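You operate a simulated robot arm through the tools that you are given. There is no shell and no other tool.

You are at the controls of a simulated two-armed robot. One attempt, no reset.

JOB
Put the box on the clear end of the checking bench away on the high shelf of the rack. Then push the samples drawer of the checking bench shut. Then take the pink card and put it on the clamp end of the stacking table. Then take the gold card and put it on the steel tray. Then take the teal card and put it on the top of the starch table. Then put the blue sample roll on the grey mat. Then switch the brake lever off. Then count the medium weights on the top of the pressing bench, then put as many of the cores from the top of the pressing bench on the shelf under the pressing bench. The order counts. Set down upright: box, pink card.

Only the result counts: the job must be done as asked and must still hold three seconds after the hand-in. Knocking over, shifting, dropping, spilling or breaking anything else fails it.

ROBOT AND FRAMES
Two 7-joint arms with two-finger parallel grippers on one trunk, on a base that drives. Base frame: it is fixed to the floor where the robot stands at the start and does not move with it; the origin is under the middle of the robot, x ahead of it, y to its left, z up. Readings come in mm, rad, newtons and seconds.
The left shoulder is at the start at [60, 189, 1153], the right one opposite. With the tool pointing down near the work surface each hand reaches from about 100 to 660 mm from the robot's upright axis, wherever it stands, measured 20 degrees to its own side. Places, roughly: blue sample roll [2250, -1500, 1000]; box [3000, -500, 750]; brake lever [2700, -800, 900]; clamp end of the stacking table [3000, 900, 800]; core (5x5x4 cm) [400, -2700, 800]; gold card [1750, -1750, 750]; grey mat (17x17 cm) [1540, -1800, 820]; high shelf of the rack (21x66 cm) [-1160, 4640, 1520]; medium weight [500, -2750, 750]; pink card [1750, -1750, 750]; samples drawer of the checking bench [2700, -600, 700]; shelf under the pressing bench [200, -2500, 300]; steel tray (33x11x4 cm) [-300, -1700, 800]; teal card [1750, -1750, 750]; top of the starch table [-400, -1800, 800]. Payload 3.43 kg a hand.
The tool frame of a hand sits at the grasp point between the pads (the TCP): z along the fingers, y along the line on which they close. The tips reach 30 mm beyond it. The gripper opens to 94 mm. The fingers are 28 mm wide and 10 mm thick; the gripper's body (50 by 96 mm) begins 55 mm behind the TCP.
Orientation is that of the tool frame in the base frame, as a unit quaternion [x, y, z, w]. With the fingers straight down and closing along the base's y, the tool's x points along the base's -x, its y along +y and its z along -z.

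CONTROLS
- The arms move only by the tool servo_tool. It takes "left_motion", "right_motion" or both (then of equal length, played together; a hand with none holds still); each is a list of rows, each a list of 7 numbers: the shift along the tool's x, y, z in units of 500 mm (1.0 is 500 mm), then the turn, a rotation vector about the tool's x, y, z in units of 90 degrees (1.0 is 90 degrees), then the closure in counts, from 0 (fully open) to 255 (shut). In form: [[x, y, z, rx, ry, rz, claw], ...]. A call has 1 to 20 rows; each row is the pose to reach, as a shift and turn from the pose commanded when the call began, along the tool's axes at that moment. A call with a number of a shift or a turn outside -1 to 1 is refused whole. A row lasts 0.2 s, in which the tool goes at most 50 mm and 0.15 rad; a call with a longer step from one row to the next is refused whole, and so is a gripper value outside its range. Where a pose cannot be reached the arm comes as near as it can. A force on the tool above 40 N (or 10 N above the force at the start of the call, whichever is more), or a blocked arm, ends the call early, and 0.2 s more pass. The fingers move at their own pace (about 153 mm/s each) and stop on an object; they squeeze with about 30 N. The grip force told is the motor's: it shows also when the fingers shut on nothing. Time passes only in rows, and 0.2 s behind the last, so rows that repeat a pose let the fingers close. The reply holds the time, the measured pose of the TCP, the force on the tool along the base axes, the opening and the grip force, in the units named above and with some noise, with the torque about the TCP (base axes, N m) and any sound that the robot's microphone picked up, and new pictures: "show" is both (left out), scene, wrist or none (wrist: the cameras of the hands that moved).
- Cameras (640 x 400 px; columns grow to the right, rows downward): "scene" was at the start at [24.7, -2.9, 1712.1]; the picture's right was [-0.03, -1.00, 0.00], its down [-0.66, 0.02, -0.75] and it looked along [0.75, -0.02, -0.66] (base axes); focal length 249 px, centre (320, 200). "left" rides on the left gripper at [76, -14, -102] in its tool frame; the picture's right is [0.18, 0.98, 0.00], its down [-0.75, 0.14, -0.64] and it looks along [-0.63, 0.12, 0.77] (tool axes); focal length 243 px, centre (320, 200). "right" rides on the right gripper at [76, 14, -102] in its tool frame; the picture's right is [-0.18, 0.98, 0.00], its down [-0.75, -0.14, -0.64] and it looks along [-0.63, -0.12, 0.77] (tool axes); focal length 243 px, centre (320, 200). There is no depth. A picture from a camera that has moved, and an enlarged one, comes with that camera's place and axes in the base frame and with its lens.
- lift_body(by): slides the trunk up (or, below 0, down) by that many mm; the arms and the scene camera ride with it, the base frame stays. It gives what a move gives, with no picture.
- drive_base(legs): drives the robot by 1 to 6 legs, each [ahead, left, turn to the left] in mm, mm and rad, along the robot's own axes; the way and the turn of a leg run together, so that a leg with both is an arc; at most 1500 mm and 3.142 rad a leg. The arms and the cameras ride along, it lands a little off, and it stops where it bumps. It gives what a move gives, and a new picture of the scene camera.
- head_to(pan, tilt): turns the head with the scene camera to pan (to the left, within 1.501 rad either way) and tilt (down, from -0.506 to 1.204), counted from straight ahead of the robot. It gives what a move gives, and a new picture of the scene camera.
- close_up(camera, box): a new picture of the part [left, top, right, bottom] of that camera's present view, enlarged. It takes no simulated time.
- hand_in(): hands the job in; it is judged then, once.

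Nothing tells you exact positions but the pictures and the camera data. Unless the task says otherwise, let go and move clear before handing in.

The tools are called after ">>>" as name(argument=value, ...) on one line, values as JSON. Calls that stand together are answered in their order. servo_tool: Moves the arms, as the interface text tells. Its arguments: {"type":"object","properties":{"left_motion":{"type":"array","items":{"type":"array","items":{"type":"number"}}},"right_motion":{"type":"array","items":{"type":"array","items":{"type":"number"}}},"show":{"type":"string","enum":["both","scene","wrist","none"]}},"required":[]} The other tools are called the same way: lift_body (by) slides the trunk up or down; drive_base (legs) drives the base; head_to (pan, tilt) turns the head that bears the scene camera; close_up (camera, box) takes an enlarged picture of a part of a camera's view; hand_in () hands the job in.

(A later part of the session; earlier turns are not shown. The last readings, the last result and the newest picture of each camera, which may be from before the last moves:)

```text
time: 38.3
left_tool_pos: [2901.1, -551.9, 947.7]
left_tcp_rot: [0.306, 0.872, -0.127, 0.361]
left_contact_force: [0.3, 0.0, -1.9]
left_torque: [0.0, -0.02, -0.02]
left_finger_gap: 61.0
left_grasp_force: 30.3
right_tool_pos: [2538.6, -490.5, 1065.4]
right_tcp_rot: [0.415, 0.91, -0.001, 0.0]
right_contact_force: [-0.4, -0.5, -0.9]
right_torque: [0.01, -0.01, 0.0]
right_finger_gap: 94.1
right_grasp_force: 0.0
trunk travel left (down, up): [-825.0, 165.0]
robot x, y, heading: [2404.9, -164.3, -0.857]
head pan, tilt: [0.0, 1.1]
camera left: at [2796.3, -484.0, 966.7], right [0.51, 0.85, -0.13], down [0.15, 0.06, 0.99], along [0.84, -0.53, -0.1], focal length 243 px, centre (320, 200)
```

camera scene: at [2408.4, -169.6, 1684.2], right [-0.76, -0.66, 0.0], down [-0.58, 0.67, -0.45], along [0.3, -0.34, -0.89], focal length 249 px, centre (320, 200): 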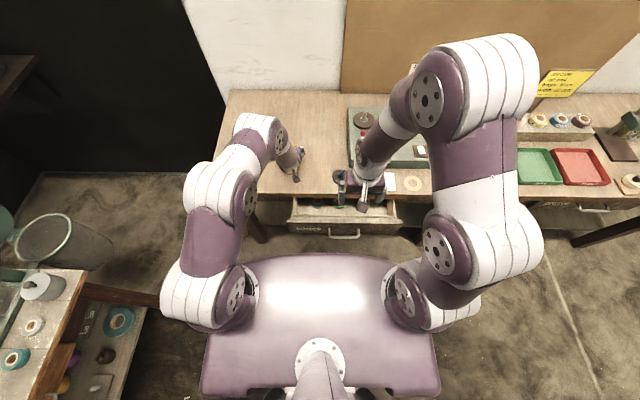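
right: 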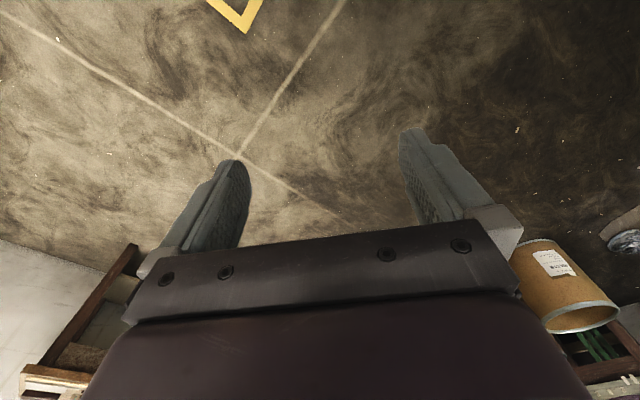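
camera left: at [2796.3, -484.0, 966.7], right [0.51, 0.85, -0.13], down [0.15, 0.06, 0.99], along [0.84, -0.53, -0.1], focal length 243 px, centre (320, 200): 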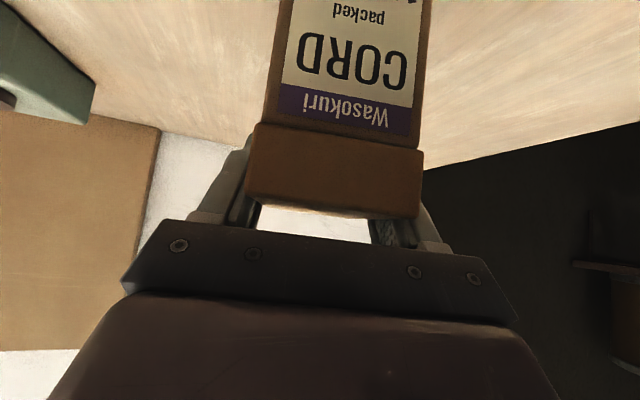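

The box is held and weighs about 1.7 N. Next I'll raise the trunk, back away, tuck the arm a little, and drive round by the open floor to the rack.

>>> lift_body(by=165)

>>> drive_base(legs=[[-700, -250, 0]])

>>> servo_tool(left_motion=[[0.05, 0, -0.05, 0, 0, 0, 255], [0.1, 0, -0.1, 0, 0, 0, 255], [0.15, 0, -0.15, 0, 0, 0, 255], [0.2, 0, -0.2, 0, 0, 0, 255]])

```text
time: 40.2
left_tool_pos: [2903.0, -551.8, 1111.6]
left_tcp_rot: [0.307, 0.871, -0.127, 0.361]
left_contact_force: [-0.7, -0.3, -2.4]
left_torque: [0.01, -0.01, -0.01]
left_finger_gap: 61.1
left_grasp_force: 29.5
right_tool_pos: [2537.6, -491.4, 1229.0]
right_tcp_rot: [0.415, 0.91, 0.0, 0.0]
right_contact_force: [0.0, 0.1, 0.4]
right_torque: [-0.01, 0.0, 0.02]
right_finger_gap: 94.1
right_grasp_force: 0.0
trunk travel left (down, up): [-990.0, 0.0]
robot x, y, heading: [2409.9, -167.9, -0.857]
head pan, tilt: [0.0, 1.1]
```

```text
time: 44.2
left_tool_pos: [2252.3, -190.4, 1111.9]
left_tcp_rot: [0.307, 0.872, -0.128, 0.36]
left_contact_force: [-0.4, -0.3, -1.3]
left_torque: [0.03, 0.03, -0.02]
left_finger_gap: 61.1
left_grasp_force: 30.8
right_tool_pos: [1887.3, -129.5, 1228.9]
right_tcp_rot: [0.414, 0.91, 0.0, -0.001]
right_contact_force: [0.1, -0.4, -0.4]
right_torque: [0.01, 0.0, 0.0]
right_finger_gap: 94.1
right_grasp_force: 0.1
trunk travel left (down, up): [-990.0, 0.0]
robot x, y, heading: [1757.5, 193.4, -0.85]
head pan, tilt: [0.0, 1.1]
camera scene: at [1759.3, 190.6, 1849.1], right [-0.75, -0.66, 0.0], down [-0.58, 0.67, -0.45], along [0.3, -0.34, -0.89], focal length 249 px, centre (320, 200)
```

scene: 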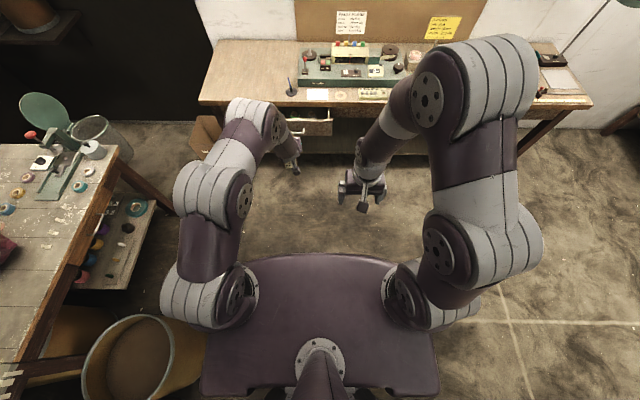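

```text
time: 45.2
left_tool_pos: [2139.6, -102.2, 1112.2]
left_tcp_rot: [0.306, 0.871, -0.127, 0.362]
left_contact_force: [-0.4, 0.3, -1.8]
left_torque: [0.01, -0.01, 0.0]
left_finger_gap: 60.8
left_grasp_force: 30.0
right_tool_pos: [1885.7, -128.6, 1230.2]
right_tcp_rot: [0.414, 0.91, 0.0, 0.0]
right_contact_force: [0.0, 0.3, -0.3]
right_torque: [-0.03, -0.01, 0.0]
right_finger_gap: 94.1
right_grasp_force: 0.1
trunk travel left (down, up): [-990.0, 0.0]
robot x, y, heading: [1753.7, 194.9, -0.856]
head pan, tilt: [0.0, 1.1]
camera scene: at [1756.3, 192.2, 1849.2], right [-0.75, -0.66, 0.0], down [-0.58, 0.67, -0.45], along [0.3, -0.34, -0.89], focal length 249 px, centre (320, 200)
camera left: at [2034.1, -33.9, 1131.6], right [0.51, 0.85, -0.13], down [0.15, 0.06, 0.99], along [0.85, -0.53, -0.09], focal length 243 px, centre (320, 200)
```

scene: 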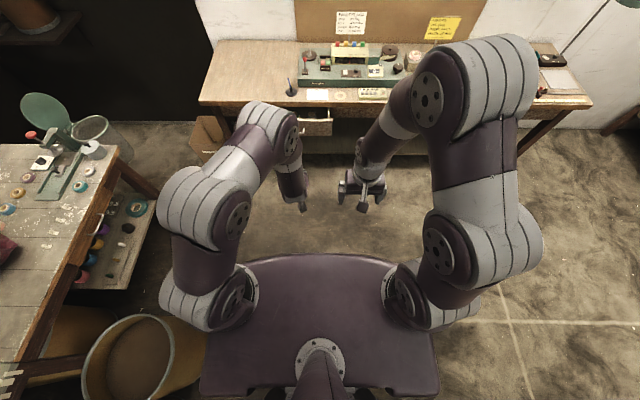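
left: 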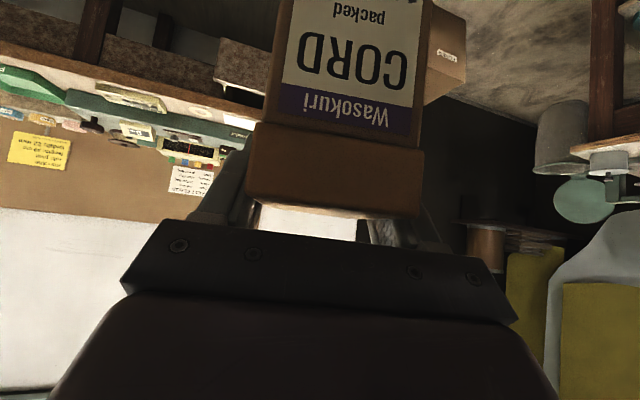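

A drum is close on my left. I'll shift right and back to open floor, turn around there, then go toward the rack.

>>> drive_base(legs=[[-300, -900, 0], [0, 0, 3.1416], [700, 900, 0], [1200, 0, 0]])

>>> head_to(pan=-0.5, tilt=0.5)

```text
refused: 3.1416 is not a number from -3.14159 to 3.14159
```

```text
time: 46.2
left_tool_pos: [2142.3, -103.9, 1112.5]
left_tcp_rot: [0.307, 0.871, -0.127, 0.361]
left_contact_force: [0.5, 0.3, -0.9]
left_torque: [-0.01, -0.02, 0.01]
left_finger_gap: 61.0
left_grasp_force: 29.8
right_tool_pos: [1888.2, -129.6, 1229.9]
right_tcp_rot: [0.415, 0.91, 0.0, 0.0]
right_contact_force: [-0.7, -0.1, 0.4]
right_torque: [0.01, 0.02, 0.02]
right_finger_gap: 93.8
right_grasp_force: 0.1
trunk travel left (down, up): [-990.0, 0.0]
robot x, y, heading: [1756.7, 194.9, -0.853]
head pan, tilt: [-0.499, 0.499]
camera scene: at [1736.4, 150.1, 1896.8], right [-0.98, -0.22, 0.0], down [-0.1, 0.47, -0.88], along [0.19, -0.86, -0.48], focal length 249 px, centre (320, 200)
```

scene: 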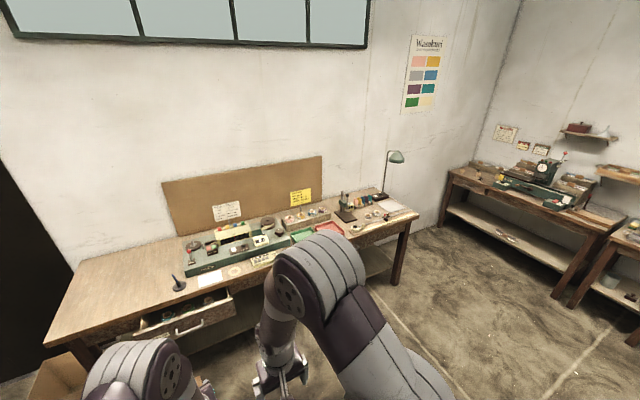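

>>> drive_base(legs=[[-300, -900, 0], [0, 0, 3.141], [700, 900, 0]])

>>> head_to(pan=-0.4, tilt=0.5)

```text
time: 63.8
left_tool_pos: [-621.1, 181.7, 1112.2]
left_tcp_rot: [0.863, -0.33, -0.357, -0.137]
left_contact_force: [0.8, 0.0, -2.1]
left_torque: [0.01, 0.02, 0.0]
left_finger_gap: 61.0
left_grasp_force: 30.4
right_tool_pos: [-364.7, 193.8, 1229.3]
right_tcp_rot: [0.898, -0.44, -0.001, 0.0]
right_contact_force: [0.3, 0.2, -0.4]
right_torque: [0.0, 0.0, -0.01]
right_finger_gap: 93.8
right_grasp_force: 0.0
trunk travel left (down, up): [-990.0, 0.0]
robot x, y, heading: [-254.0, -136.4, 2.233]
head pan, tilt: [-0.499, 0.499]
camera scene: at [-228.2, -93.3, 1896.9], right [0.99, 0.16, 0.0], down [0.08, -0.47, -0.88], along [-0.14, 0.87, -0.48], focal length 249 px, centre (320, 200)
```

scene: 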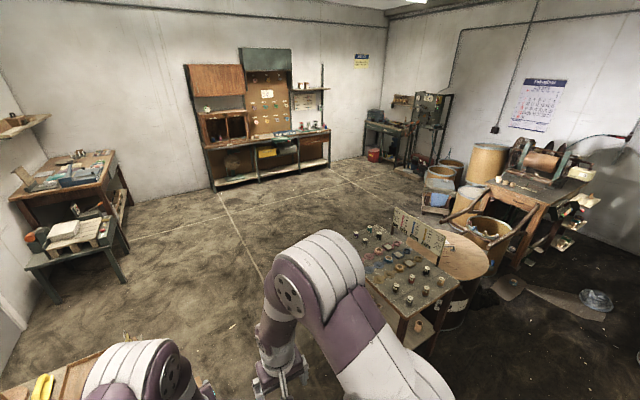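

```text
time: 64.5
left_tool_pos: [-622.9, 182.7, 1112.8]
left_tcp_rot: [0.862, -0.331, -0.358, -0.137]
left_contact_force: [0.8, -0.2, -1.0]
left_torque: [0.02, -0.01, -0.03]
left_finger_gap: 61.0
left_grasp_force: 30.2
right_tool_pos: [-365.8, 192.4, 1229.5]
right_tcp_rot: [0.898, -0.44, 0.0, -0.001]
right_contact_force: [-0.1, -0.1, -0.8]
right_torque: [0.03, 0.01, -0.04]
right_finger_gap: 93.7
right_grasp_force: 0.2
trunk travel left (down, up): [-990.0, 0.0]
robot x, y, heading: [-250.1, -139.1, 2.227]
head pan, tilt: [-0.4, 0.499]
camera scene: at [-237.9, -95.2, 1896.9], right [0.97, 0.26, 0.0], down [0.12, -0.46, -0.88], along [-0.23, 0.85, -0.48], focal length 249 px, centre (320, 200)
```

scene: 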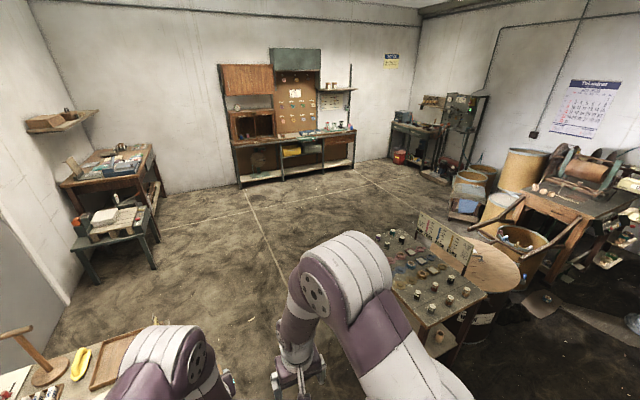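

There's a table close on my left and the weights table on my right. I'll look left to size up the corridor.

>>> head_to(pan=0.5, tilt=0.7)

>>> head_to(pan=-0.6, tilt=0.8)

```text
time: 65.7
left_tool_pos: [-621.4, 182.3, 1111.7]
left_tcp_rot: [0.862, -0.331, -0.357, -0.138]
left_contact_force: [0.3, 0.0, -2.5]
left_torque: [0.01, 0.02, 0.05]
left_finger_gap: 61.0
left_grasp_force: 29.6
right_tool_pos: [-367.2, 194.1, 1229.0]
right_tcp_rot: [0.898, -0.44, 0.0, 0.0]
right_contact_force: [0.4, -0.9, 0.3]
right_torque: [0.02, -0.04, 0.0]
right_finger_gap: 94.2
right_grasp_force: 0.0
trunk travel left (down, up): [-990.0, 0.0]
robot x, y, heading: [-249.1, -135.3, 2.235]
head pan, tilt: [0.499, 0.7]
camera scene: at [-292.4, -149.0, 1879.2], right [0.4, 0.92, 0.0], down [0.59, -0.26, -0.76], along [-0.7, 0.31, -0.64], focal length 249 px, centre (320, 200)
```

scene: 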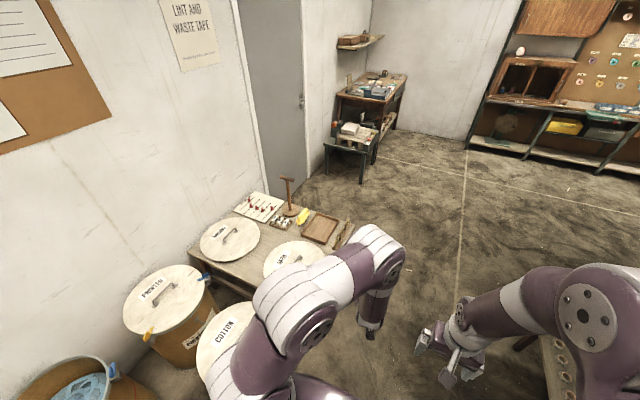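

```text
time: 67.0
left_tool_pos: [-621.7, 182.3, 1113.0]
left_tcp_rot: [0.863, -0.331, -0.357, -0.137]
left_contact_force: [-1.3, -0.1, -2.7]
left_torque: [0.0, 0.01, 0.03]
left_finger_gap: 60.8
left_grasp_force: 30.1
right_tool_pos: [-365.6, 196.0, 1228.5]
right_tcp_rot: [0.898, -0.439, -0.001, 0.0]
right_contact_force: [0.0, -0.2, -0.2]
right_torque: [0.03, 0.02, 0.0]
right_finger_gap: 94.3
right_grasp_force: 0.1
trunk travel left (down, up): [-990.0, 0.0]
robot x, y, heading: [-255.1, -138.7, 2.228]
head pan, tilt: [-0.6, 0.799]
camera scene: at [-219.5, -102.5, 1870.9], right [1.0, 0.06, 0.0], down [0.04, -0.72, -0.7], along [-0.04, 0.7, -0.72], focal length 249 px, centre (320, 200)
```

scene: 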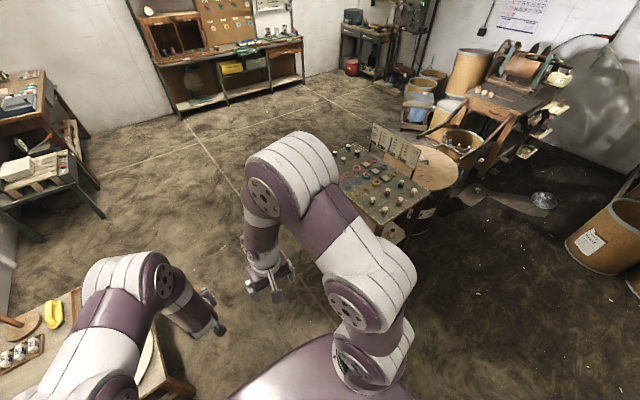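

The left table's corner is close, so I'll slide right 240 mm, straighten up and drive ahead.

>>> drive_base(legs=[[0, -240, 0], [0, 0, 0.05], [1300, 0, 0]])

>>> head_to(pan=-0.3, tilt=0.5)

```text
time: 75.2
left_tool_pos: [-1257.5, 1294.9, 1113.4]
left_tcp_rot: [0.867, -0.32, -0.359, -0.133]
left_contact_force: [0.3, -0.2, -2.1]
left_torque: [0.01, 0.0, -0.01]
left_finger_gap: 61.1
left_grasp_force: 30.0
right_tool_pos: [-1003.5, 1313.0, 1228.6]
right_tcp_rot: [0.904, -0.429, 0.0, 0.0]
right_contact_force: [0.1, 0.0, -0.2]
right_torque: [0.0, 0.03, 0.02]
right_finger_gap: 93.9
right_grasp_force: 0.1
trunk travel left (down, up): [-990.0, 0.0]
robot x, y, heading: [-878.0, 987.3, 2.252]
head pan, tilt: [-0.6, 0.799]
camera scene: at [-849.5, 1019.4, 1870.9], right [1.0, 0.08, 0.0], down [0.06, -0.71, -0.7], along [-0.06, 0.69, -0.72], focal length 249 px, centre (320, 200)
```

scene: 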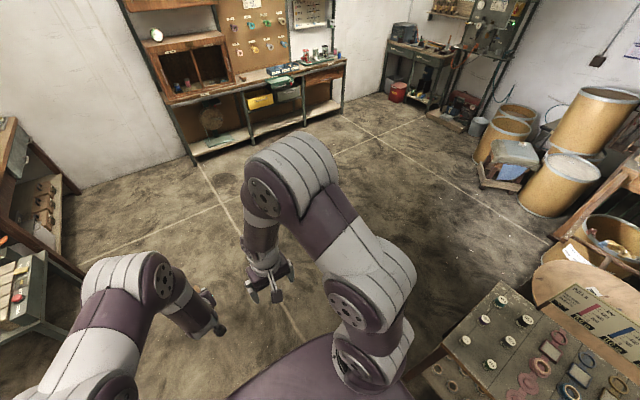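

```text
time: 76.0
left_tool_pos: [-1257.1, 1295.9, 1112.0]
left_tcp_rot: [0.866, -0.321, -0.359, -0.133]
left_contact_force: [-0.3, -0.1, -1.0]
left_torque: [0.04, 0.0, -0.03]
left_finger_gap: 60.9
left_grasp_force: 30.5
right_tool_pos: [-1002.8, 1313.9, 1228.5]
right_tcp_rot: [0.903, -0.429, 0.0, 0.0]
right_contact_force: [-0.3, 0.2, -0.5]
right_torque: [0.04, 0.01, 0.02]
right_finger_gap: 93.9
right_grasp_force: 0.0
trunk travel left (down, up): [-990.0, 0.0]
robot x, y, heading: [-879.6, 985.2, 2.251]
head pan, tilt: [-0.3, 0.499]
camera scene: at [-877.6, 1024.5, 1896.8], right [0.93, 0.37, 0.0], down [0.18, -0.45, -0.88], along [-0.33, 0.81, -0.48], focal length 249 px, centre (320, 200)
```

scene: 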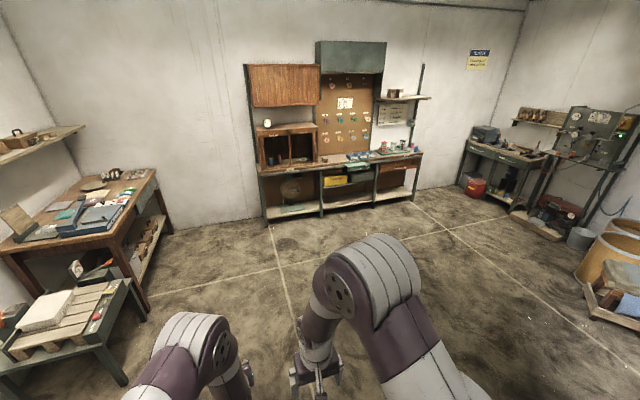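

I can see the rack, with the high shelf at upper right. I'll drive to a staging point about 1.3 m in front of it.

>>> drive_base(legs=[[600, 0, 0], [561, -1136, 0], [561, -1136, 0.03]])

>>> head_to(pan=0.0, tilt=0.3)

```text
time: 91.3
left_tool_pos: [-614.1, 4050.9, 1111.2]
left_tcp_rot: [0.872, -0.305, -0.361, -0.126]
left_contact_force: [-0.2, 0.8, -2.6]
left_torque: [0.0, -0.01, 0.0]
left_finger_gap: 61.0
left_grasp_force: 29.8
right_tool_pos: [-359.7, 4077.8, 1229.0]
right_tcp_rot: [0.91, -0.414, 0.0, 0.0]
right_contact_force: [0.6, 0.7, -0.2]
right_torque: [-0.03, 0.01, 0.01]
right_finger_gap: 93.7
right_grasp_force: 0.1
trunk travel left (down, up): [-990.0, 0.0]
robot x, y, heading: [-229.7, 3754.5, 2.29]
head pan, tilt: [-0.3, 0.499]
camera scene: at [-224.3, 3793.1, 1896.9], right [0.91, 0.41, 0.0], down [0.19, -0.44, -0.88], along [-0.36, 0.8, -0.48], focal length 249 px, centre (320, 200)
```

scene: 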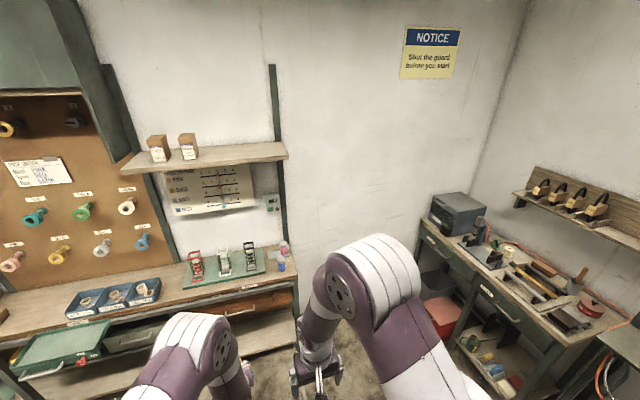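

```text
time: 92.1
left_tool_pos: [-612.2, 4051.9, 1111.7]
left_tcp_rot: [0.872, -0.305, -0.361, -0.127]
left_contact_force: [0.3, 0.3, -2.2]
left_torque: [0.0, -0.02, -0.03]
left_finger_gap: 61.2
left_grasp_force: 30.6
right_tool_pos: [-359.6, 4080.0, 1229.0]
right_tcp_rot: [0.91, -0.415, 0.0, 0.0]
right_contact_force: [0.0, -0.3, -0.1]
right_torque: [0.0, 0.0, -0.01]
right_finger_gap: 94.0
right_grasp_force: 0.0
trunk travel left (down, up): [-990.0, 0.0]
robot x, y, heading: [-228.1, 3757.6, 2.291]
head pan, tilt: [0.0, 0.3]
camera scene: at [-248.2, 3781.5, 1915.2], right [0.75, 0.66, 0.0], down [0.19, -0.22, -0.95], along [-0.63, 0.72, -0.3], focal length 249 px, centre (320, 200)
```

scene: 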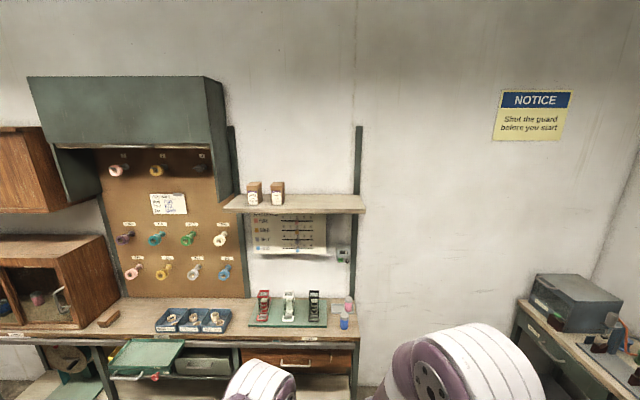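

Two boxes already stand on the left part of the shelf and the right part is free. I'll zoom in.

>>> close_up(camera="scene", box=[210, 110, 402, 230])

>>> close_up(camera="scene", box=[60, 250, 380, 400])

```text
3.33 times, centred on (306, 170) of scene
camera zoom: at [-248.2, 3781.5, 1915.2], right [0.75, 0.66, 0.0], down [0.19, -0.22, -0.95], along [-0.63, 0.72, -0.3], focal length 830 px, centre (367, 300)
```

zoom: 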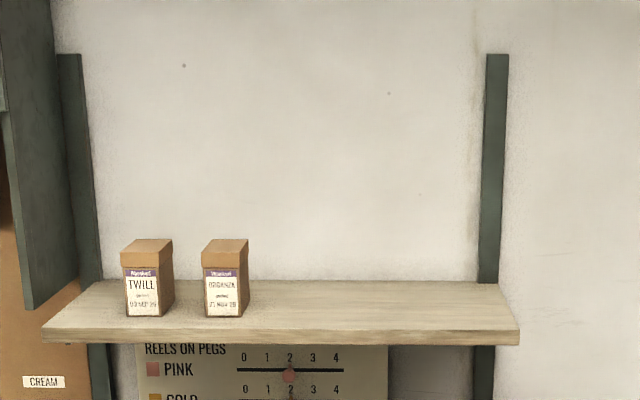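

```text
2.00 times, centred on (220, 325) of scene
camera zoom: at [-248.2, 3781.5, 1915.2], right [0.75, 0.66, 0.0], down [0.19, -0.22, -0.95], along [-0.63, 0.72, -0.3], focal length 498 px, centre (520, -50)
```

zoom: 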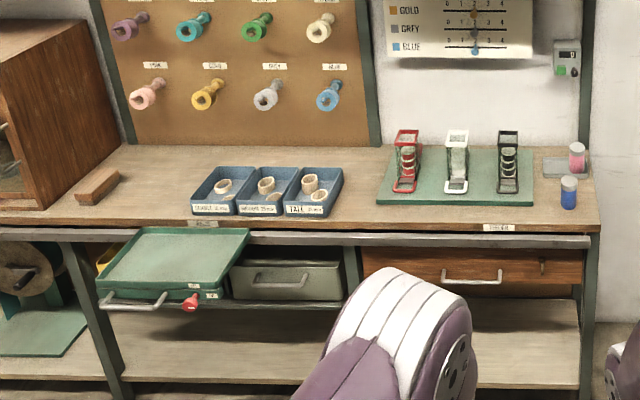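

The shelf is high, so I'll test here in the open how far the arm reaches at shelf height with the box kept upright. I'll raise the tool straight up.

>>> servo_tool(left_motion=[[-0.06, 0, -0.06, 0, 0, 0, 255], [-0.12, 0, -0.12, 0, 0, 0, 255], [-0.18, 0, -0.18, 0, 0, 0, 255], [-0.24, 0, -0.24, 0, 0, 0, 255], [-0.3, 0, -0.3, 0, 0, 0, 255], [-0.36, 0, -0.36, 0, 0, 0, 255], [-0.42, 0, -0.42, 0, 0, 0, 255], [-0.48, 0, -0.48, 0, 0, 0, 255], [-0.54, 0, -0.54, 0, 0, 0, 255], [-0.6, 0, -0.6, 0, 0, 0, 255], [-0.66, 0, -0.66, 0, 0, 0, 255], [-0.72, 0, -0.72, 0, 0, 0, 255], [-0.77, 0, -0.77, 0, 0, 0, 255]])

```text
time: 94.9
left_tool_pos: [-613.8, 4052.3, 1655.8]
left_tcp_rot: [0.872, -0.306, -0.361, -0.126]
left_contact_force: [1.0, -0.4, -1.5]
left_torque: [-0.01, 0.01, 0.03]
left_finger_gap: 60.9
left_grasp_force: 30.2
right_tool_pos: [-359.8, 4078.2, 1229.8]
right_tcp_rot: [0.91, -0.414, 0.001, 0.0]
right_contact_force: [-0.3, -1.2, 0.3]
right_torque: [-0.01, -0.03, 0.04]
right_finger_gap: 94.2
right_grasp_force: 0.0
trunk travel left (down, up): [-990.0, 0.0]
robot x, y, heading: [-227.0, 3757.2, 2.284]
head pan, tilt: [0.0, 0.3]
camera scene: at [-248.2, 3781.2, 1915.2], right [0.75, 0.66, 0.0], down [0.19, -0.22, -0.96], along [-0.63, 0.72, -0.3], focal length 249 px, centre (320, 200)
camera left: at [-504.3, 3984.7, 1675.1], right [-0.51, -0.85, -0.13], down [-0.15, -0.06, 0.99], along [-0.85, 0.52, -0.1], focal length 243 px, centre (320, 200)
```

scene: 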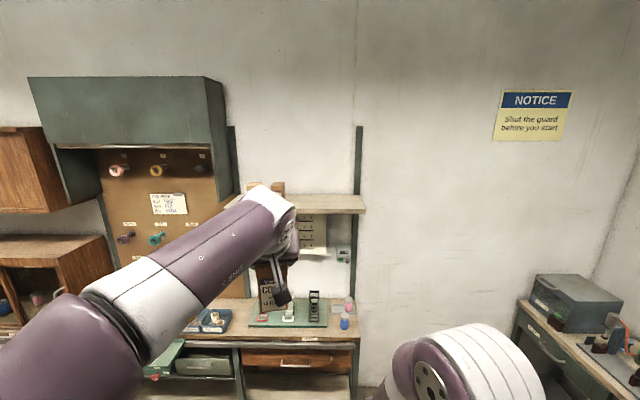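
left: 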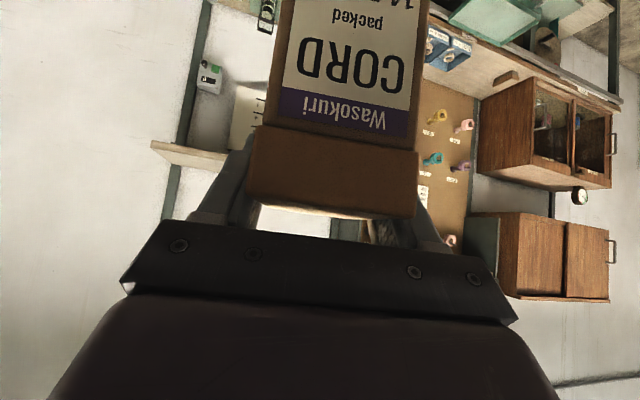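

It reaches. I'll turn the box square to the rack and test 200 mm of forward reach.

>>> servo_tool(left_motion=[[-0.056, -0.014, 0.056, 0.016, 0, 0.016, 255], [-0.112, -0.028, 0.112, 0.032, 0, 0.032, 255], [-0.168, -0.042, 0.168, 0.048, 0, 0.048, 255], [-0.224, -0.057, 0.224, 0.064, 0, 0.064, 255], [-0.278, -0.072, 0.278, 0.081, 0, 0.081, 255], [-0.278, -0.072, 0.278, 0.081, 0, 0.081, 255]])

```text
time: 96.3
left_tool_pos: [-688.9, 4152.6, 1614.3]
left_tcp_rot: [0.845, -0.371, -0.355, -0.15]
left_contact_force: [-0.5, 0.6, -1.9]
left_torque: [0.05, 0.0, 0.0]
left_finger_gap: 61.0
left_grasp_force: 29.7
left hand out of reach, approached as far as the arm can: row 3, 4, 5, 6
right_tool_pos: [-359.7, 4079.1, 1228.9]
right_tcp_rot: [0.91, -0.415, -0.001, 0.0]
right_contact_force: [-0.8, 0.2, 0.0]
right_torque: [-0.01, -0.01, 0.0]
right_finger_gap: 93.8
right_grasp_force: 0.1
trunk travel left (down, up): [-990.0, 0.0]
robot x, y, heading: [-225.4, 3752.4, 2.288]
head pan, tilt: [0.0, 0.3]
camera scene: at [-249.2, 3781.4, 1915.2], right [0.75, 0.66, 0.0], down [0.19, -0.22, -0.96], along [-0.63, 0.72, -0.3], focal length 249 px, centre (320, 200)
camera left: at [-589.8, 4069.0, 1632.8], right [-0.63, -0.76, -0.12], down [-0.15, -0.04, 0.99], along [-0.76, 0.64, -0.09], focal length 243 px, centre (320, 200)
```

scene: 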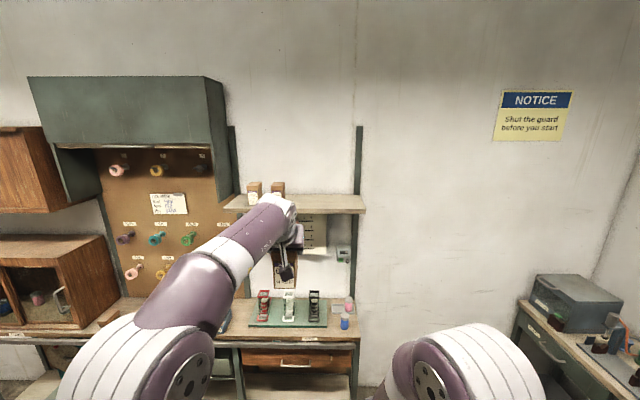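
left: 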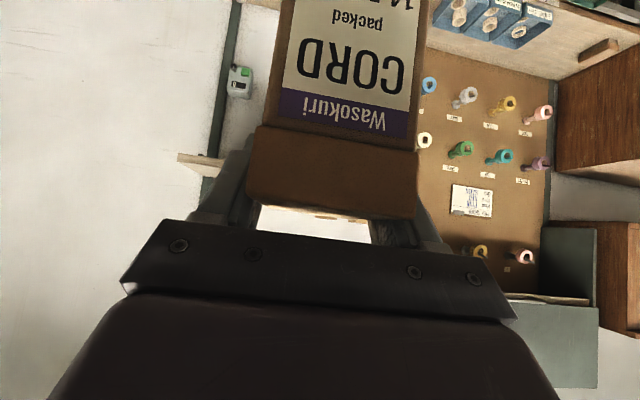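

At this height the reach limit is about 600 mm ahead of my axis. I'll pull back to a reachable pose and then measure the shelf geometry more closely.

>>> servo_tool(left_motion=[[0.07, 0, -0.07, 0, 0, 0, 255], [0.14, 0, -0.14, 0, 0, 0, 255], [0.21, 0, -0.21, 0, 0, 0, 255], [0.27, 0, -0.27, 0, 0, 0, 255], [0.27, 0, -0.27, 0, 0, 0, 255]], show="none")

>>> close_up(camera="scene", box=[220, 160, 300, 210])

>>> close_up(camera="scene", box=[300, 160, 380, 210])

```text
time: 97.5
left_tool_pos: [-559.4, 4005.6, 1617.3]
left_tcp_rot: [0.841, -0.382, -0.349, -0.158]
left_contact_force: [-0.3, 0.1, -1.2]
left_torque: [0.0, 0.0, 0.01]
left_finger_gap: 60.9
left_grasp_force: 30.3
right_tool_pos: [-360.8, 4079.5, 1228.2]
right_tcp_rot: [0.91, -0.414, 0.0, -0.001]
right_contact_force: [-0.5, -0.2, -0.1]
right_torque: [-0.04, 0.0, 0.02]
right_finger_gap: 93.9
right_grasp_force: 0.1
trunk travel left (down, up): [-990.0, 0.0]
robot x, y, heading: [-228.0, 3757.8, 2.289]
head pan, tilt: [0.0, 0.3]
```

```text
8.00 times, centred on (260, 185) of scene
camera zoom: at [-248.7, 3781.7, 1915.2], right [0.75, 0.66, 0.0], down [0.19, -0.22, -0.96], along [-0.63, 0.72, -0.3], focal length 1991 px, centre (800, 320)
```

zoom: 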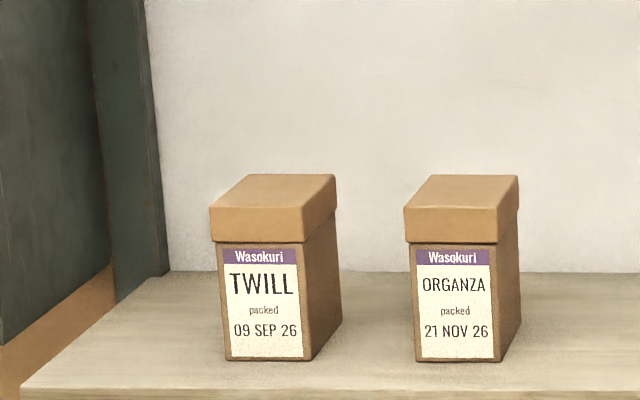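

```text
8.00 times, centred on (340, 185) of scene
camera zoom: at [-248.7, 3781.7, 1915.2], right [0.75, 0.66, 0.0], down [0.19, -0.22, -0.96], along [-0.63, 0.72, -0.3], focal length 1991 px, centre (160, 320)
```

zoom: 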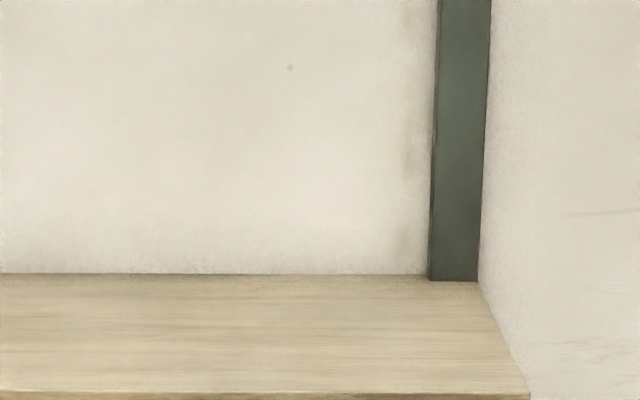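

The shelf is square to me, and the free space is right of the second box. I'll drive 450 mm closer and re-measure, which gives me the shelf height by parallax.

>>> drive_base(legs=[[450, -90, 0]])

>>> close_up(camera="scene", box=[100, 150, 420, 350])

```text
time: 100.3
left_tool_pos: [-781.9, 4404.9, 1618.7]
left_tcp_rot: [0.84, -0.384, -0.349, -0.159]
left_contact_force: [0.2, 0.5, -1.6]
left_torque: [0.02, 0.03, -0.01]
left_finger_gap: 61.0
left_grasp_force: 30.4
right_tool_pos: [-583.8, 4477.3, 1229.0]
right_tcp_rot: [0.91, -0.416, -0.001, 0.0]
right_contact_force: [0.5, -1.1, 0.3]
right_torque: [0.02, 0.01, -0.02]
right_finger_gap: 94.0
right_grasp_force: 0.0
trunk travel left (down, up): [-990.0, 0.0]
robot x, y, heading: [-453.6, 4154.9, 2.282]
head pan, tilt: [0.0, 0.3]
camera scene: at [-472.3, 4178.3, 1915.3], right [0.76, 0.65, 0.0], down [0.19, -0.22, -0.96], along [-0.63, 0.72, -0.29], focal length 249 px, centre (320, 200)
```

scene: 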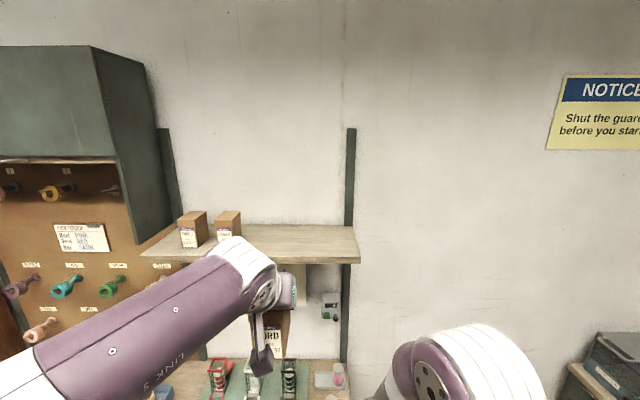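

```text
2.00 times, centred on (260, 250) of scene
camera zoom: at [-472.3, 4178.3, 1915.3], right [0.76, 0.65, 0.0], down [0.19, -0.22, -0.96], along [-0.63, 0.72, -0.29], focal length 498 px, centre (440, 100)
```

zoom: 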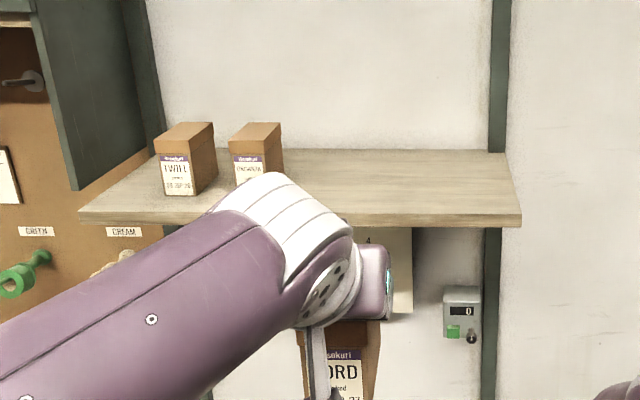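

Parallax confirms the shelf top at z≈1520 with its front edge about 716 mm ahead of my axis. Before going closer I'll look down at the bench edge below it.

>>> head_to(pan=0.1, tilt=0.95)

```text
time: 101.3
left_tool_pos: [-784.1, 4405.9, 1618.2]
left_tcp_rot: [0.84, -0.384, -0.348, -0.159]
left_contact_force: [0.5, 0.1, -1.4]
left_torque: [0.03, 0.01, -0.03]
left_finger_gap: 61.1
left_grasp_force: 30.4
right_tool_pos: [-583.8, 4478.3, 1229.8]
right_tcp_rot: [0.91, -0.415, -0.001, 0.0]
right_contact_force: [-0.1, -0.3, 0.0]
right_torque: [-0.01, -0.02, 0.0]
right_finger_gap: 94.2
right_grasp_force: 0.0
trunk travel left (down, up): [-990.0, 0.0]
robot x, y, heading: [-453.8, 4156.8, 2.284]
head pan, tilt: [0.099, 0.949]
camera scene: at [-465.5, 4160.2, 1859.4], right [0.69, 0.73, 0.0], down [0.59, -0.56, -0.58], along [-0.42, 0.4, -0.81], focal length 249 px, centre (320, 200)
```

scene: 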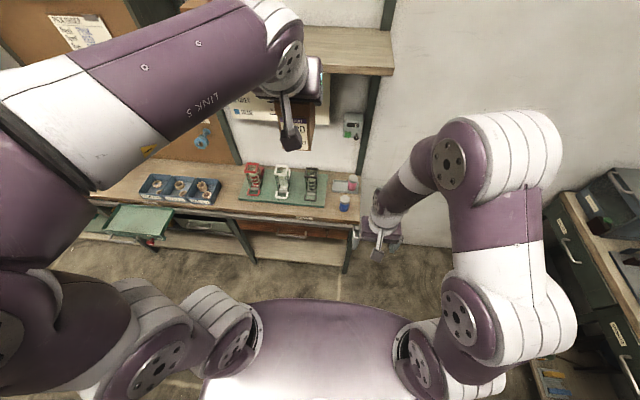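

The bench edge should be about 360 mm from my axis after a 235 mm advance, which is fine. I'll lift and retract the box slightly first, then drive in.

>>> servo_tool(left_motion=[[0.01, 0, -0.05, 0, 0, 0, 255], [0.02, 0, -0.1, 0, 0, 0, 255], [0.028, 0, -0.142, 0, 0, 0, 255]], show="none")

>>> drive_base(legs=[[235, -15, 0]])

>>> head_to(pan=0.0, tilt=0.55)

```text
time: 102.1
left_tool_pos: [-744.8, 4359.7, 1658.4]
left_tcp_rot: [0.84, -0.384, -0.349, -0.159]
left_contact_force: [0.1, 0.5, -1.5]
left_torque: [0.03, 0.01, 0.01]
left_finger_gap: 60.8
left_grasp_force: 30.4
right_tool_pos: [-583.6, 4478.8, 1228.6]
right_tcp_rot: [0.909, -0.416, 0.0, 0.001]
right_contact_force: [-0.3, -0.9, -0.2]
right_torque: [-0.02, 0.03, -0.01]
right_finger_gap: 94.1
right_grasp_force: 0.0
trunk travel left (down, up): [-990.0, 0.0]
robot x, y, heading: [-451.1, 4156.6, 2.287]
head pan, tilt: [0.099, 0.949]
```

```text
time: 103.9
left_tool_pos: [-887.0, 4545.8, 1659.8]
left_tcp_rot: [0.84, -0.383, -0.349, -0.159]
left_contact_force: [0.6, 0.3, -1.3]
left_torque: [0.05, 0.0, 0.04]
left_finger_gap: 61.0
left_grasp_force: 29.7
right_tool_pos: [-726.1, 4664.4, 1231.6]
right_tcp_rot: [0.91, -0.415, -0.001, 0.0]
right_contact_force: [0.1, -0.3, 0.3]
right_torque: [0.03, -0.02, -0.02]
right_finger_gap: 94.1
right_grasp_force: 0.2
trunk travel left (down, up): [-990.0, 0.0]
robot x, y, heading: [-597.0, 4343.6, 2.287]
head pan, tilt: [0.099, 0.949]
camera scene: at [-606.4, 4344.7, 1859.4], right [0.69, 0.73, 0.0], down [0.59, -0.56, -0.58], along [-0.42, 0.4, -0.81], focal length 249 px, centre (320, 200)
```

scene: 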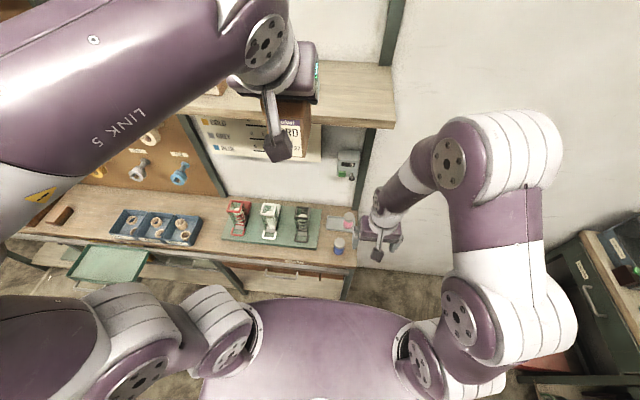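

```text
time: 104.7
left_tool_pos: [-891.0, 4550.0, 1658.3]
left_tcp_rot: [0.841, -0.383, -0.347, -0.159]
left_contact_force: [-0.3, 0.8, -2.5]
left_torque: [0.01, 0.0, 0.03]
left_finger_gap: 61.0
left_grasp_force: 29.5
right_tool_pos: [-729.0, 4668.9, 1229.4]
right_tcp_rot: [0.91, -0.415, 0.001, 0.0]
right_contact_force: [-0.2, 0.2, -0.4]
right_torque: [-0.03, 0.02, -0.02]
right_finger_gap: 94.3
right_grasp_force: 0.1
trunk travel left (down, up): [-990.0, 0.0]
robot x, y, heading: [-596.9, 4344.7, 2.282]
head pan, tilt: [0.0, 0.55]
camera scene: at [-616.7, 4368.3, 1892.2], right [0.76, 0.66, 0.0], down [0.34, -0.4, -0.85], along [-0.56, 0.64, -0.52], focal length 249 px, centre (320, 200)
```

scene: 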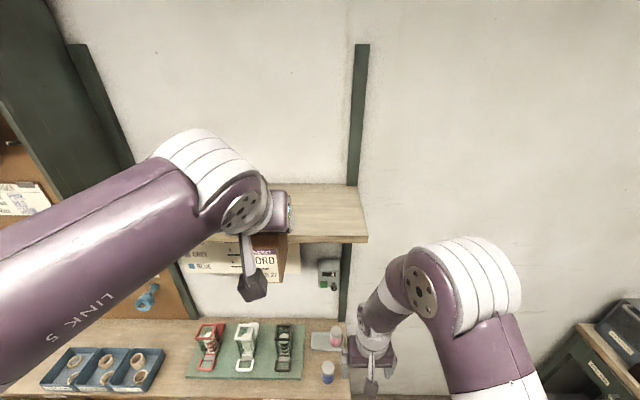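

The shelf's front edge is about 475 mm ahead and the hand is already over the free lateral spot. I'll carry the box forward over the shelf, keeping about 25 mm of clearance below it.

>>> servo_tool(left_motion=[[-0.044, 0, 0.056, 0, 0, 0, 255], [-0.088, 0, 0.112, 0, 0, 0, 255], [-0.132, 0, 0.168, 0, 0, 0, 255], [-0.176, 0, 0.223, 0, 0, 0, 255], [-0.22, 0, 0.279, 0, 0, 0, 255], [-0.264, 0, 0.335, 0, 0, 0, 255], [-0.264, 0, 0.335, 0, 0, 0, 255]])

```text
time: 106.3
left_tool_pos: [-1023.0, 4705.2, 1625.0]
left_tcp_rot: [0.84, -0.382, -0.352, -0.158]
left_contact_force: [0.7, 0.3, -1.2]
left_torque: [0.01, -0.02, 0.01]
left_finger_gap: 60.9
left_grasp_force: 30.1
left hand out of reach, approached as far as the arm can: row 6, 7
right_tool_pos: [-727.4, 4666.7, 1230.6]
right_tcp_rot: [0.91, -0.414, 0.0, -0.001]
right_contact_force: [-0.4, -1.1, 0.5]
right_torque: [0.01, 0.03, -0.01]
right_finger_gap: 94.1
right_grasp_force: 0.0
trunk travel left (down, up): [-990.0, 0.0]
robot x, y, heading: [-596.9, 4340.0, 2.286]
head pan, tilt: [0.0, 0.55]
camera scene: at [-614.6, 4365.4, 1892.3], right [0.76, 0.66, 0.0], down [0.34, -0.39, -0.85], along [-0.56, 0.64, -0.52], focal length 249 px, centre (320, 200)
camera left: at [-927.5, 4620.3, 1643.8], right [-0.65, -0.75, -0.13], down [-0.15, -0.03, 0.99], along [-0.74, 0.67, -0.09], focal length 243 px, centre (320, 200)
```

scene: 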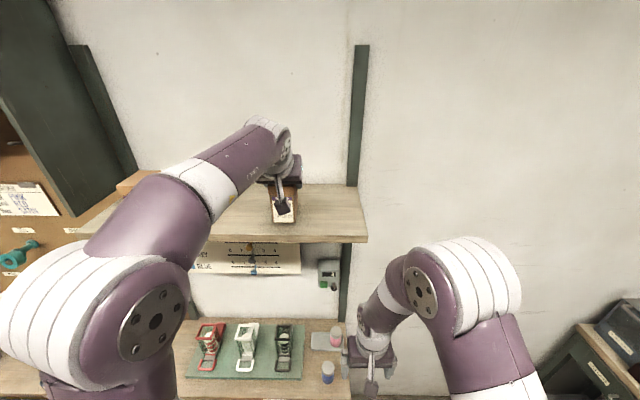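
left: 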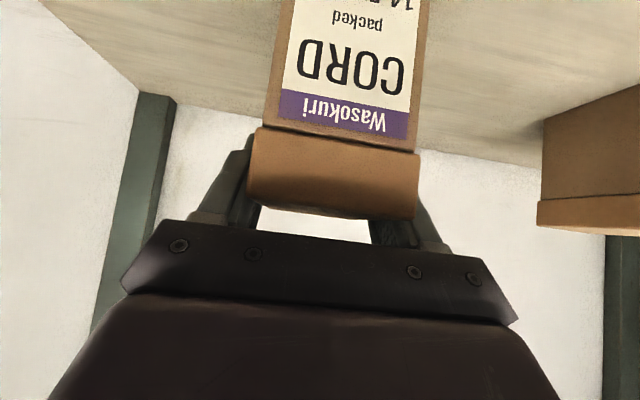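

The box is over the shelf, right of the other two. I'll zoom in to check before I lower it.

>>> close_up(camera="scene", box=[230, 170, 390, 270])

```text
4.00 times, centred on (310, 220) of scene
camera zoom: at [-614.6, 4365.4, 1892.3], right [0.76, 0.66, 0.0], down [0.34, -0.39, -0.85], along [-0.56, 0.64, -0.52], focal length 996 px, centre (360, 120)
```

zoom: 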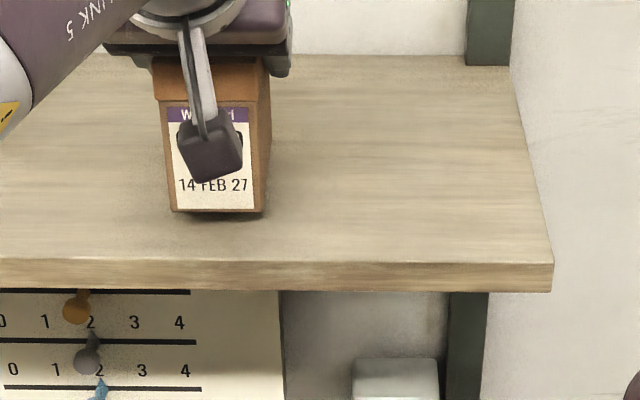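

The bottom is about 13–16 mm above the shelf. I'll lower gently and watch the force.

>>> servo_tool(left_motion=[[0.005, 0, 0.005, 0, 0, 0, 255], [0.01, 0, 0.01, 0, 0, 0, 255], [0.015, 0, 0.015, 0, 0, 0, 255]], show="none")

>>> servo_tool(left_motion=[[0.0014, 0, 0.0014, 0, 0, 0, 255], [0.0028, 0, 0.0028, 0, 0, 0, 255]], show="none")

>>> close_up(camera="scene", box=[230, 170, 390, 270])

```text
time: 107.1
left_tool_pos: [-1023.3, 4707.1, 1612.9]
left_tcp_rot: [0.84, -0.383, -0.349, -0.159]
left_contact_force: [0.0, 0.6, -1.9]
left_torque: [0.0, -0.01, -0.03]
left_finger_gap: 60.7
left_grasp_force: 29.8
right_tool_pos: [-728.7, 4667.5, 1228.9]
right_tcp_rot: [0.91, -0.415, 0.0, 0.0]
right_contact_force: [-0.3, -0.8, 0.1]
right_torque: [0.0, 0.0, 0.0]
right_finger_gap: 94.3
right_grasp_force: 0.0
trunk travel left (down, up): [-990.0, 0.0]
robot x, y, heading: [-593.4, 4341.5, 2.286]
head pan, tilt: [0.0, 0.55]
```

```text
time: 107.7
left_tool_pos: [-1023.6, 4708.9, 1611.5]
left_tcp_rot: [0.84, -0.383, -0.348, -0.159]
left_contact_force: [0.9, 0.1, -0.7]
left_torque: [0.02, -0.01, 0.02]
left_finger_gap: 60.9
left_grasp_force: 30.3
right_tool_pos: [-729.0, 4667.1, 1229.1]
right_tcp_rot: [0.91, -0.414, 0.001, 0.001]
right_contact_force: [0.0, 0.5, 0.2]
right_torque: [-0.02, 0.0, 0.02]
right_finger_gap: 93.8
right_grasp_force: 0.0
trunk travel left (down, up): [-990.0, 0.0]
robot x, y, heading: [-598.7, 4342.5, 2.284]
head pan, tilt: [0.0, 0.55]
```

```text
4.00 times, centred on (310, 220) of scene
camera zoom: at [-615.4, 4366.6, 1892.3], right [0.76, 0.66, 0.0], down [0.34, -0.39, -0.85], along [-0.56, 0.64, -0.52], focal length 996 px, centre (360, 120)
```

zoom: 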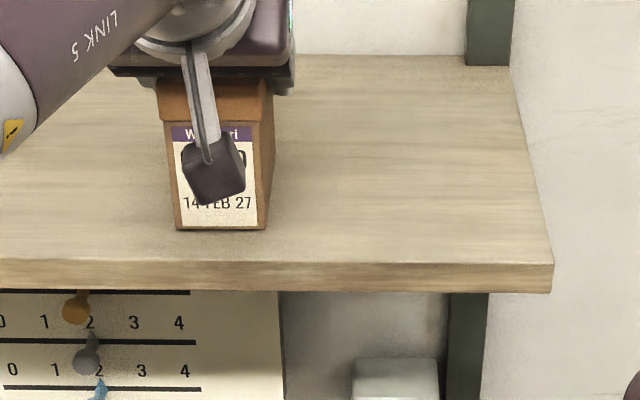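

>>> servo_tool(left_motion=[[0.0014, 0, 0.0014, 0, 0, 0, 255], [0.0028, 0, 0.0028, 0, 0, 0, 255], [0.0028, 0, 0.0028, 0, 0, 0, 255]], show="none")

```text
time: 108.5
left_tool_pos: [-1024.0, 4708.4, 1608.9]
left_tcp_rot: [0.841, -0.383, -0.349, -0.159]
left_contact_force: [0.2, -0.2, -1.4]
left_torque: [0.01, -0.01, 0.01]
left_finger_gap: 60.9
left_grasp_force: 29.9
right_tool_pos: [-728.7, 4667.4, 1229.2]
right_tcp_rot: [0.91, -0.415, 0.0, 0.0]
right_contact_force: [0.7, 1.3, -0.6]
right_torque: [0.02, 0.01, 0.02]
right_finger_gap: 94.1
right_grasp_force: 0.2
trunk travel left (down, up): [-990.0, 0.0]
robot x, y, heading: [-597.5, 4343.1, 2.284]
head pan, tilt: [0.0, 0.55]
```

>>> servo_tool(left_motion=[[0.0014, 0, 0.0014, 0, 0, 0, 255], [0.0028, 0, 0.0028, 0, 0, 0, 255], [0.0042, 0, 0.0042, 0, 0, 0, 255], [0.0042, 0, 0.0042, 0, 0, 0, 255]], show="none")

>>> close_up(camera="scene", box=[230, 170, 390, 270])

```text
time: 109.5
left_tool_pos: [-1023.2, 4706.9, 1608.4]
left_tcp_rot: [0.84, -0.382, -0.351, -0.161]
left_contact_force: [-3.7, 3.5, 19.2]
left_torque: [-0.47, -0.28, -0.01]
left_finger_gap: 61.1
left_grasp_force: 30.3
right_tool_pos: [-727.0, 4667.9, 1230.5]
right_tcp_rot: [0.91, -0.415, 0.0, 0.0]
right_contact_force: [0.5, -1.0, -0.7]
right_torque: [0.03, 0.0, 0.0]
right_finger_gap: 93.9
right_grasp_force: 0.0
trunk travel left (down, up): [-990.0, 0.0]
robot x, y, heading: [-597.9, 4342.4, 2.291]
head pan, tilt: [0.0, 0.55]
```

```text
4.00 times, centred on (310, 220) of scene
camera zoom: at [-614.6, 4366.2, 1892.6], right [0.76, 0.66, 0.0], down [0.34, -0.39, -0.85], along [-0.56, 0.64, -0.52], focal length 996 px, centre (360, 120)
```

zoom: 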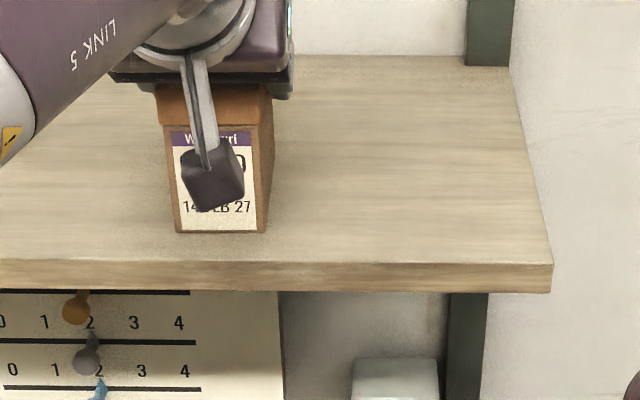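

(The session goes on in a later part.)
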